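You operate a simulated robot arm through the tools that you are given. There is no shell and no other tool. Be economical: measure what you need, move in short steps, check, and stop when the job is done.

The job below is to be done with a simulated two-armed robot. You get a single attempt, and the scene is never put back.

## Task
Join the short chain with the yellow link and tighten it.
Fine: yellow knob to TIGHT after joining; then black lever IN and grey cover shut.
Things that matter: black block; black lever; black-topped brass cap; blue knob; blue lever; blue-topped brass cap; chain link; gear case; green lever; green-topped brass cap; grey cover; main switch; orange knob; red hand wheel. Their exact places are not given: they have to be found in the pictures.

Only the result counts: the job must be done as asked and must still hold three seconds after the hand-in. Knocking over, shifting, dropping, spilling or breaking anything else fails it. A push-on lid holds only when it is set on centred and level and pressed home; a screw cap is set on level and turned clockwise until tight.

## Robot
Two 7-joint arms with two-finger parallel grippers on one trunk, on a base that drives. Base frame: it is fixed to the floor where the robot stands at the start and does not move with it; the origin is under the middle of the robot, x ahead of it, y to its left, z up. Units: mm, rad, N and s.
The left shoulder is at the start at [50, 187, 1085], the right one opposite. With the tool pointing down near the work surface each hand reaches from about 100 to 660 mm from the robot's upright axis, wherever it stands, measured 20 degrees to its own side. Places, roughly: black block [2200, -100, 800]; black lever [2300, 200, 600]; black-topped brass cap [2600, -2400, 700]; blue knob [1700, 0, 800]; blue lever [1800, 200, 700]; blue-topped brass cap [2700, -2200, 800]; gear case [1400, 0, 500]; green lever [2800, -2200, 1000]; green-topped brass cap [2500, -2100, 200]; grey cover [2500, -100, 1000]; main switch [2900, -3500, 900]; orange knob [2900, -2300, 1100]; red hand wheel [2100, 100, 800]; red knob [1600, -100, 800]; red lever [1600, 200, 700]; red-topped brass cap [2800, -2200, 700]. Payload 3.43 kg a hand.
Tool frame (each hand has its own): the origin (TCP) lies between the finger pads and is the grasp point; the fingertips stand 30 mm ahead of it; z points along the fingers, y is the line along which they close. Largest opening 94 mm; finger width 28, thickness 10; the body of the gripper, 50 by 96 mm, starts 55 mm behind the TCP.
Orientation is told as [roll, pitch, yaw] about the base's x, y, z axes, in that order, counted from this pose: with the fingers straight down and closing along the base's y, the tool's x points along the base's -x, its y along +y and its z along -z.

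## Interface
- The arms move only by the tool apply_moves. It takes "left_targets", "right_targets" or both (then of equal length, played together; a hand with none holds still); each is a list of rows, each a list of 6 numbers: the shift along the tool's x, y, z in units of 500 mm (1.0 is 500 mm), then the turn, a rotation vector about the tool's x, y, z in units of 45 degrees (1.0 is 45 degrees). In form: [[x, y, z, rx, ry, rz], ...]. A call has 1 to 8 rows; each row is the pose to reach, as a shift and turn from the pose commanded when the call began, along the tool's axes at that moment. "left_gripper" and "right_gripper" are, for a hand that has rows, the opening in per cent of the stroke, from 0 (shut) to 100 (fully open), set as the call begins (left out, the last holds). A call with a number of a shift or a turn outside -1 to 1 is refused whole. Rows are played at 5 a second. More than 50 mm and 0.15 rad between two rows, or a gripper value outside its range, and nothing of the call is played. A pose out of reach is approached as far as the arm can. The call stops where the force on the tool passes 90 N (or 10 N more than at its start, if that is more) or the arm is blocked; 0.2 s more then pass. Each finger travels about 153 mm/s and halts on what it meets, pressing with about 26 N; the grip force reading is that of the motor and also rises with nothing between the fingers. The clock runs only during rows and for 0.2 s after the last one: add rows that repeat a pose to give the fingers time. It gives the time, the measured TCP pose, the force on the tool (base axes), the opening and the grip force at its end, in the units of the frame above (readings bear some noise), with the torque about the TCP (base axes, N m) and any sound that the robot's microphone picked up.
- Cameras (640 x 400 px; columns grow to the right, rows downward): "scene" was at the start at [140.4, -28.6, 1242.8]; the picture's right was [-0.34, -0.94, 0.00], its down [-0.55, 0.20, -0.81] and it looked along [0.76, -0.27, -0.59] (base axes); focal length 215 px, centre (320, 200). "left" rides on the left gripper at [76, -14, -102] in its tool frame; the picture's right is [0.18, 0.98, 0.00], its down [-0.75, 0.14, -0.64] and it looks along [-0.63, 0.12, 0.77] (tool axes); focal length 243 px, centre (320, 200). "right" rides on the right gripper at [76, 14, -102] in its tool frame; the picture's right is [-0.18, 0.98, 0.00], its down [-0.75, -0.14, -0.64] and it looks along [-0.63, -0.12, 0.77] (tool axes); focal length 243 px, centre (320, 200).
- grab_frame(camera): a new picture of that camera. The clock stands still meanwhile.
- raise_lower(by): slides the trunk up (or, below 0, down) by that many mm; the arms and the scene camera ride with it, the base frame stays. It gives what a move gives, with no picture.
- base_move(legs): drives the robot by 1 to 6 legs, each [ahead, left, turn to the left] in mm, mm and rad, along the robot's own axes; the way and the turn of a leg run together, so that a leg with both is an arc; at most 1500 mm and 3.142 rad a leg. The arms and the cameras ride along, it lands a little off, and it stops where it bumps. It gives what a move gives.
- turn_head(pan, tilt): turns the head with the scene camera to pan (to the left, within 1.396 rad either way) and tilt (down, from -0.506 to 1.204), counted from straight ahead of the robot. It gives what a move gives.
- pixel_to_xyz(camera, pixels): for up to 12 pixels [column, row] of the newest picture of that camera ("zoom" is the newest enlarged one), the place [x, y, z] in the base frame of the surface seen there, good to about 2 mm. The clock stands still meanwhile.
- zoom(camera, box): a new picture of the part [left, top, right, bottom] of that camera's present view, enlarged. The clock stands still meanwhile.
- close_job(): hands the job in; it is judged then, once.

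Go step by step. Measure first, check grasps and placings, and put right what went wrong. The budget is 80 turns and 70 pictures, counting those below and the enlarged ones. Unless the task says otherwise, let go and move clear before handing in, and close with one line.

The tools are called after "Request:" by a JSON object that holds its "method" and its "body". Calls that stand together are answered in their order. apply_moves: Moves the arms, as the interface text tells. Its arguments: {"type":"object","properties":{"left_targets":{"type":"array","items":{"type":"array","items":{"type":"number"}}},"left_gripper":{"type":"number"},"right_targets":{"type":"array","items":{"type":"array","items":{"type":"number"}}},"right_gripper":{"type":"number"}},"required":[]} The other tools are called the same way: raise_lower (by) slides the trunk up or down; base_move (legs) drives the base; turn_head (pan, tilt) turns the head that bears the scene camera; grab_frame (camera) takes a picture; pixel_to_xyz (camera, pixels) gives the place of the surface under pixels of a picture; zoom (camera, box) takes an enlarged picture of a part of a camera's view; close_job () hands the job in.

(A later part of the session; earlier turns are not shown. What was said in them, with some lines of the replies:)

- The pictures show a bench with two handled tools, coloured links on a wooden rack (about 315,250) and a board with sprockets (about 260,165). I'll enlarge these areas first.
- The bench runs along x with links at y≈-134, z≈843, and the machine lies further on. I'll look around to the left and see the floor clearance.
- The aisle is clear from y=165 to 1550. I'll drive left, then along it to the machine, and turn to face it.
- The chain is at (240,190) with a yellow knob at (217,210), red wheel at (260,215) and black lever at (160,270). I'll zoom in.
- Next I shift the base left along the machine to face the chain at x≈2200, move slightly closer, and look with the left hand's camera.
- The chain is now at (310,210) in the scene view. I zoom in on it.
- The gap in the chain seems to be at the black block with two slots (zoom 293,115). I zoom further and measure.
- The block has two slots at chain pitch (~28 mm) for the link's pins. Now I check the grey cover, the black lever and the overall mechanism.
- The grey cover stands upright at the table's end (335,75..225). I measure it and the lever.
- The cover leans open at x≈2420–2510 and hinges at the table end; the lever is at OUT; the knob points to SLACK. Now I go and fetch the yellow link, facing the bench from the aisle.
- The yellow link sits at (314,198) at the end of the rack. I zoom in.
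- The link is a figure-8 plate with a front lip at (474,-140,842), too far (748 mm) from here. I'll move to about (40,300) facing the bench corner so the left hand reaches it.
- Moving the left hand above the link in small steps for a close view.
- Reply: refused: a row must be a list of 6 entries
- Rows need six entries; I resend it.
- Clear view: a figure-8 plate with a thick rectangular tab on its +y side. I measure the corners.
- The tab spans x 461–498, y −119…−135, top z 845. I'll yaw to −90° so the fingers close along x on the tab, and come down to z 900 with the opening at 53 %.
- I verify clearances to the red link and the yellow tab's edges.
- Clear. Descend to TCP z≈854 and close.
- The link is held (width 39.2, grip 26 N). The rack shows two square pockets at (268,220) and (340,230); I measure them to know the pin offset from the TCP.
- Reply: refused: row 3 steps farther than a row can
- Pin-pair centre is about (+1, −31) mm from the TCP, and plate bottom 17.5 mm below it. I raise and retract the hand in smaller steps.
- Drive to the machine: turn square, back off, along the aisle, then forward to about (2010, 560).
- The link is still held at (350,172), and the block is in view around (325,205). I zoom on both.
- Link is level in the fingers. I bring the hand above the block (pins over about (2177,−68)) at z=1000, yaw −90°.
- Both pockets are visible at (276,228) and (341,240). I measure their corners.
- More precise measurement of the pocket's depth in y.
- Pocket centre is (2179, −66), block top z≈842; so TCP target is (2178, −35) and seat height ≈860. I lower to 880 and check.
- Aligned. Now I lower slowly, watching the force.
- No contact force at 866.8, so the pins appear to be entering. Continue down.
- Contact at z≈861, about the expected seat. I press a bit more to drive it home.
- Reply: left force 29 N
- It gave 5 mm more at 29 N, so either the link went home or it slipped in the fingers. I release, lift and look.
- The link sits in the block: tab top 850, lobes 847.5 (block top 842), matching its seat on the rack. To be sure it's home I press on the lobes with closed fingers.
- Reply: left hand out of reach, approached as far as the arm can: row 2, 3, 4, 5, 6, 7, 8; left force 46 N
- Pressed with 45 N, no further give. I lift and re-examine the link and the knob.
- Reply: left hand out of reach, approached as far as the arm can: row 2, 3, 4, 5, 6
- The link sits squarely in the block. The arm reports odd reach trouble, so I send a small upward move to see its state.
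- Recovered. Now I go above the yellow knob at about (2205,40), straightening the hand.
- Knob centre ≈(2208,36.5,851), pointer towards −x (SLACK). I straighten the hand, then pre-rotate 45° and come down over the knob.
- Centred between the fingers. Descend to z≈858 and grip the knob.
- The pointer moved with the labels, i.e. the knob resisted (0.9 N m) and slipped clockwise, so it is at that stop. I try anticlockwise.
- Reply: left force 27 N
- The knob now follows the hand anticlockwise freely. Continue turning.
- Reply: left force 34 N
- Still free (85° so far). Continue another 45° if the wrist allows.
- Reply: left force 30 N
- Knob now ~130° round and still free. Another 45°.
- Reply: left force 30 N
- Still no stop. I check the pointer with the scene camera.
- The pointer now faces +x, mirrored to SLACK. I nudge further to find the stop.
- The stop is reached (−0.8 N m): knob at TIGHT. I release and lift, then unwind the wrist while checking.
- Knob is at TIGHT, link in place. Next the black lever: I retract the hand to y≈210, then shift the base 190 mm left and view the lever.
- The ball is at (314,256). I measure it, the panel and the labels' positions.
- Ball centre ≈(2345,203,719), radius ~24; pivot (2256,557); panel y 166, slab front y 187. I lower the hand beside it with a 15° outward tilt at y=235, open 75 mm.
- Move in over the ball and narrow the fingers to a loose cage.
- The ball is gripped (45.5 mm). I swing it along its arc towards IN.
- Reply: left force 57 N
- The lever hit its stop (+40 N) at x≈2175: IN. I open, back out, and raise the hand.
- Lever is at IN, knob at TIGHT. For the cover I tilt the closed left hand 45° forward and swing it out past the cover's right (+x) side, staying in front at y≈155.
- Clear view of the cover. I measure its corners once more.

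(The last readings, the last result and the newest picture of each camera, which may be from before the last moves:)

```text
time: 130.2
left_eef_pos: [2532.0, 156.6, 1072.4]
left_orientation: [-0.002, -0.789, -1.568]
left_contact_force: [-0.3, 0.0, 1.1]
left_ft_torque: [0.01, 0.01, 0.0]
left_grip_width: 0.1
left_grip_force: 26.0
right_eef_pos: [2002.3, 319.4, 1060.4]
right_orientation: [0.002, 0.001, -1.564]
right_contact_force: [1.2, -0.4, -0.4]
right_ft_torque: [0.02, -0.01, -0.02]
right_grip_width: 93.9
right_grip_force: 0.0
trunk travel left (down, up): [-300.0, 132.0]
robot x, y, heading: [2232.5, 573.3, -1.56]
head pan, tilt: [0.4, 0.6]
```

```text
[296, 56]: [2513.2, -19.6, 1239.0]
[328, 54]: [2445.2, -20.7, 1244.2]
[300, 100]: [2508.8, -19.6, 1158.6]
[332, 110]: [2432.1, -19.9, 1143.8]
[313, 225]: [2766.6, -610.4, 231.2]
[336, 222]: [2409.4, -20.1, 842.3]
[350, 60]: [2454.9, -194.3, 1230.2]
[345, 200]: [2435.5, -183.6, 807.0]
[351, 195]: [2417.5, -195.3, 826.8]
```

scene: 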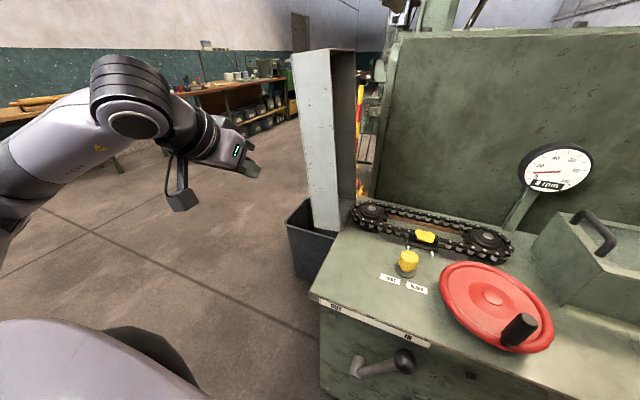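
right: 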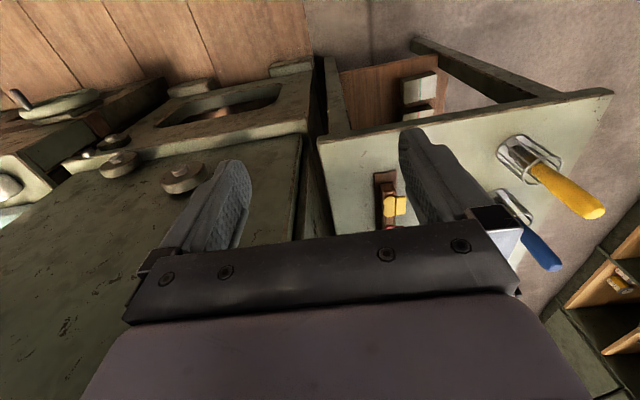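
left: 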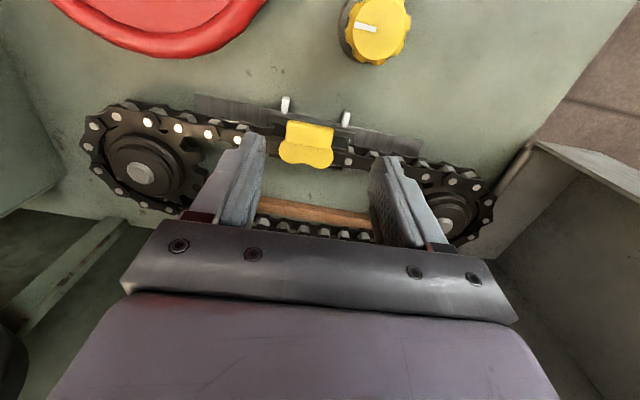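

Cover: outer face ≈2505–2513, hinge ≈(2406,805), leaning 5°. I move behind it to (2560,−38,1072).

Request:
{"method": "apply_moves", "body": {"left_targets": [[-0.03, 0.056, 0.03, 0, 0, 0], [-0.08, 0.056, 0.081, 0, 0, 0], [-0.13, 0.056, 0.131, 0, 0, 0], [-0.18, 0.056, 0.182, 0, 0, 0], [-0.23, 0.056, 0.232, 0, 0, 0], [-0.2746, 0.056, 0.277, 0, 0, 0], [-0.2746, 0.056, 0.277, 0, 0, 0]]}}

Request:
{"method": "grab_frame", "body": {"camera": "scene"}}

```text
time: 131.8
left_eef_pos: [2562.2, -37.9, 1073.5]
left_orientation: [-0.002, -0.79, -1.57]
left_contact_force: [0.7, -0.1, -0.5]
left_ft_torque: [-0.02, 0.0, 0.02]
left_grip_width: 0.2
left_grip_force: 26.1
right_eef_pos: [2001.7, 319.4, 1060.7]
right_orientation: [0.004, 0.0, -1.564]
right_contact_force: [-0.1, 0.2, 0.1]
right_ft_torque: [-0.04, -0.01, -0.01]
right_grip_width: 94.2
right_grip_force: 0.1
trunk travel left (down, up): [-300.0, 132.0]
robot x, y, heading: [2229.4, 575.9, -1.564]
head pan, tilt: [0.4, 0.6]
```

```text
16 pictures are left
```

scene: 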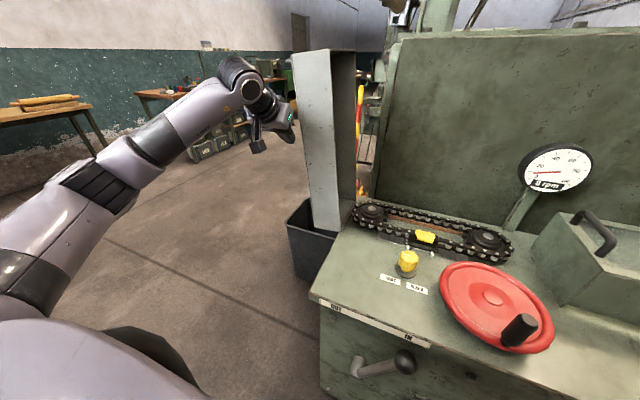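

Push the cover slowly along its arc to just beyond upright.

Request:
{"method": "apply_moves", "body": {"left_targets": [[0.004, -0.042, 0.004, 0, 0, 0], [0.007, -0.084, 0.007, 0, 0, 0], [0.0, -0.115, 0.0, 0, 0, 0], [-0.006, -0.142, -0.006, 0, 0, 0], [-0.01, -0.168, -0.01, 0, 0, 0], [-0.015, -0.2, -0.015, 0, 0, 0], [-0.019, -0.232, -0.019, 0, 0, 0], [-0.021, -0.262, -0.021, 0, 0, 0]]}}

Request:
{"method": "grab_frame", "body": {"camera": "scene"}}

```text
time: 133.6
left_eef_pos: [2428.7, -38.0, 1087.1]
left_orientation: [-0.003, -0.79, -1.568]
left_contact_force: [-0.2, 0.6, 0.4]
left_ft_torque: [0.01, 0.01, -0.01]
left_grip_width: 0.2
left_grip_force: 25.7
right_eef_pos: [2001.8, 319.4, 1060.4]
right_orientation: [0.001, 0.001, -1.564]
right_contact_force: [-0.3, 0.3, -0.1]
right_ft_torque: [-0.02, -0.01, -0.02]
right_grip_width: 94.2
right_grip_force: 0.1
trunk travel left (down, up): [-300.0, 132.0]
robot x, y, heading: [2228.9, 573.3, -1.563]
head pan, tilt: [0.4, 0.6]
```

```text
15 pictures are left
```

scene: 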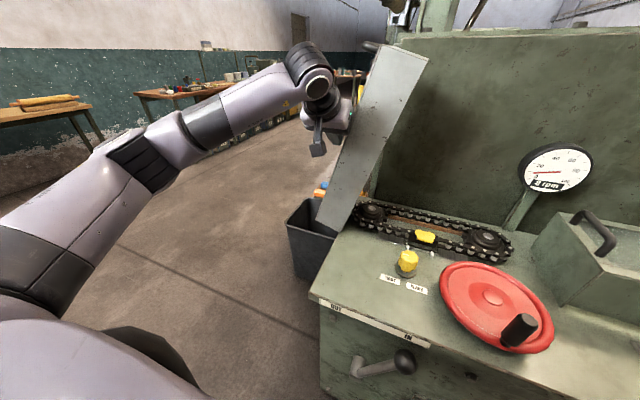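

The cover follows and is past upright. Continue following it down.

Request:
{"method": "apply_moves", "body": {"left_targets": [[0.0, -0.07, 0.0, 0, 0, 0], [0.0, -0.138, 0.0, 0, 0, 0], [0.01, -0.208, 0.01, 0, 0, 0], [0.024, -0.278, 0.024, 0, 0, 0], [0.05, -0.344, 0.05, 0, 0, 0], [0.078, -0.408, 0.078, 0, 0, 0], [0.114, -0.464, 0.114, 0, 0, 0], [0.14, -0.51, 0.14, 0, 0, 0]]}}

Request:
{"method": "grab_frame", "body": {"camera": "scene"}}

```text
time: 135.4
left_eef_pos: [2175.9, -39.8, 987.1]
left_orientation: [-0.001, -0.79, -1.567]
left_contact_force: [0.6, -0.6, -0.5]
left_ft_torque: [-0.02, 0.03, 0.0]
left_grip_width: 0.1
left_grip_force: 26.0
right_eef_pos: [2002.3, 320.0, 1060.4]
right_orientation: [0.001, 0.0, -1.565]
right_contact_force: [0.0, -0.3, 0.0]
right_ft_torque: [-0.02, -0.03, -0.01]
right_grip_width: 93.7
right_grip_force: 0.1
trunk travel left (down, up): [-300.0, 132.0]
robot x, y, heading: [2236.6, 573.2, -1.562]
head pan, tilt: [0.4, 0.6]
```

```text
14 pictures are left
```

scene: 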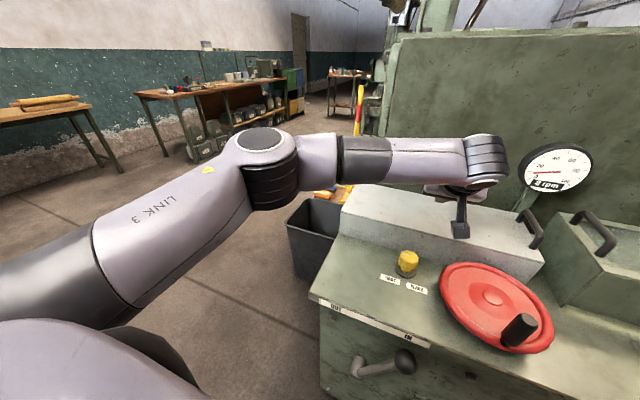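

The cover has closed over the chain. I check that it lies flat.

Request:
{"method": "pixel_to_xyz", "body": {"camera": "scene", "pixels": [[370, 200], [440, 205], [500, 235], [520, 245], [350, 225], [520, 265], [545, 255], [440, 250]]}}

Request:
{"method": "zoom", "body": {"camera": "scene", "box": [320, 170, 560, 320]}}

```text
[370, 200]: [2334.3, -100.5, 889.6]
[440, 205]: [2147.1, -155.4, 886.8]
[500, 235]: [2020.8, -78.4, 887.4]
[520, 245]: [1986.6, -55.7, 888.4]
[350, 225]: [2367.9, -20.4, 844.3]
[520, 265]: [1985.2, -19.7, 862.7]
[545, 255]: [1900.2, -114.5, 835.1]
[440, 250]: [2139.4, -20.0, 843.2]
```

```text
2.67 times, centred on (440, 245) of scene
```

zoom: 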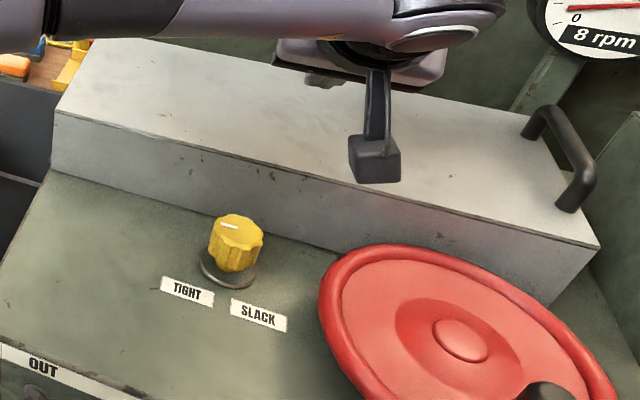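

The cover is flat (top 887–889 mm throughout), knob at TIGHT, lever IN. I retract the hand and take a last look.

Request:
{"method": "apply_moves", "body": {"left_targets": [[-0.057, 0, -0.056, 0, 0, 0], [0.0, 0, -0.115, 0, 0, 0], [0.06, 0, -0.175, 0, 0, 0], [0.11, 0, -0.22, 0, 0, 0], [0.154, 0, -0.269, 0, 0, 0], [0.21, 0, -0.32, 0, 0, 0], [0.27, 0, -0.38, 0, 0, 0], [0.27, 0, -0.38, 0, 0, 0]]}}

Request:
{"method": "base_move", "body": {"legs": [[-150, 0, 0]]}}

Request:
{"method": "grab_frame", "body": {"camera": "scene"}}

```text
time: 137.2
left_eef_pos: [2175.5, 190.2, 1027.1]
left_orientation: [-0.001, -0.789, -1.567]
left_contact_force: [-0.5, 0.3, 0.5]
left_ft_torque: [0.03, 0.01, 0.0]
left_grip_width: 0.0
left_grip_force: 26.0
right_eef_pos: [2002.5, 320.2, 1060.7]
right_orientation: [0.001, -0.001, -1.564]
right_contact_force: [-0.4, 0.6, -0.4]
right_ft_torque: [0.01, -0.02, 0.05]
right_grip_width: 94.1
right_grip_force: 0.0
trunk travel left (down, up): [-300.0, 132.0]
robot x, y, heading: [2230.7, 573.8, -1.561]
head pan, tilt: [0.4, 0.6]
```

```text
time: 138.6
left_eef_pos: [2173.4, 338.8, 1027.4]
left_orientation: [-0.001, -0.788, -1.566]
left_contact_force: [0.5, 0.2, -1.1]
left_ft_torque: [0.0, -0.01, 0.0]
left_grip_width: 0.1
left_grip_force: 25.6
right_eef_pos: [2001.4, 469.2, 1060.6]
right_orientation: [0.001, 0.0, -1.565]
right_contact_force: [0.8, 0.9, 0.1]
right_ft_torque: [-0.04, -0.01, -0.01]
right_grip_width: 93.9
right_grip_force: 0.0
trunk travel left (down, up): [-300.0, 132.0]
robot x, y, heading: [2232.2, 725.4, -1.565]
head pan, tilt: [0.4, 0.6]
```

```text
12 pictures are left
```

scene: 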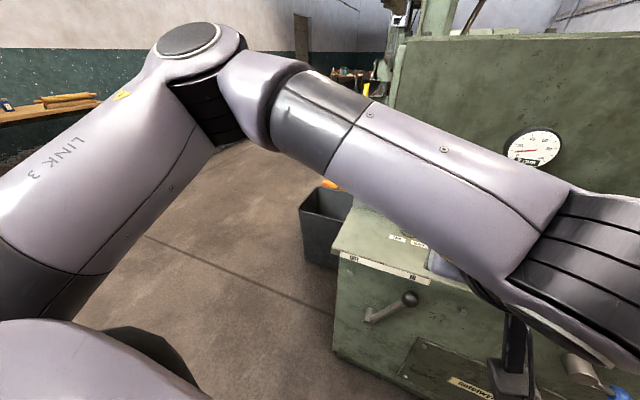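

The lever is at IN, the hand is clear and nothing else has moved, so I hand in.

Request:
{"method": "close_job", "body": {}}

```text
The job is handed in.
```

The job is handed in: the yellow link joins the chain, the yellow knob is at TIGHT, the black lever is IN and the grey cover is shut flat.
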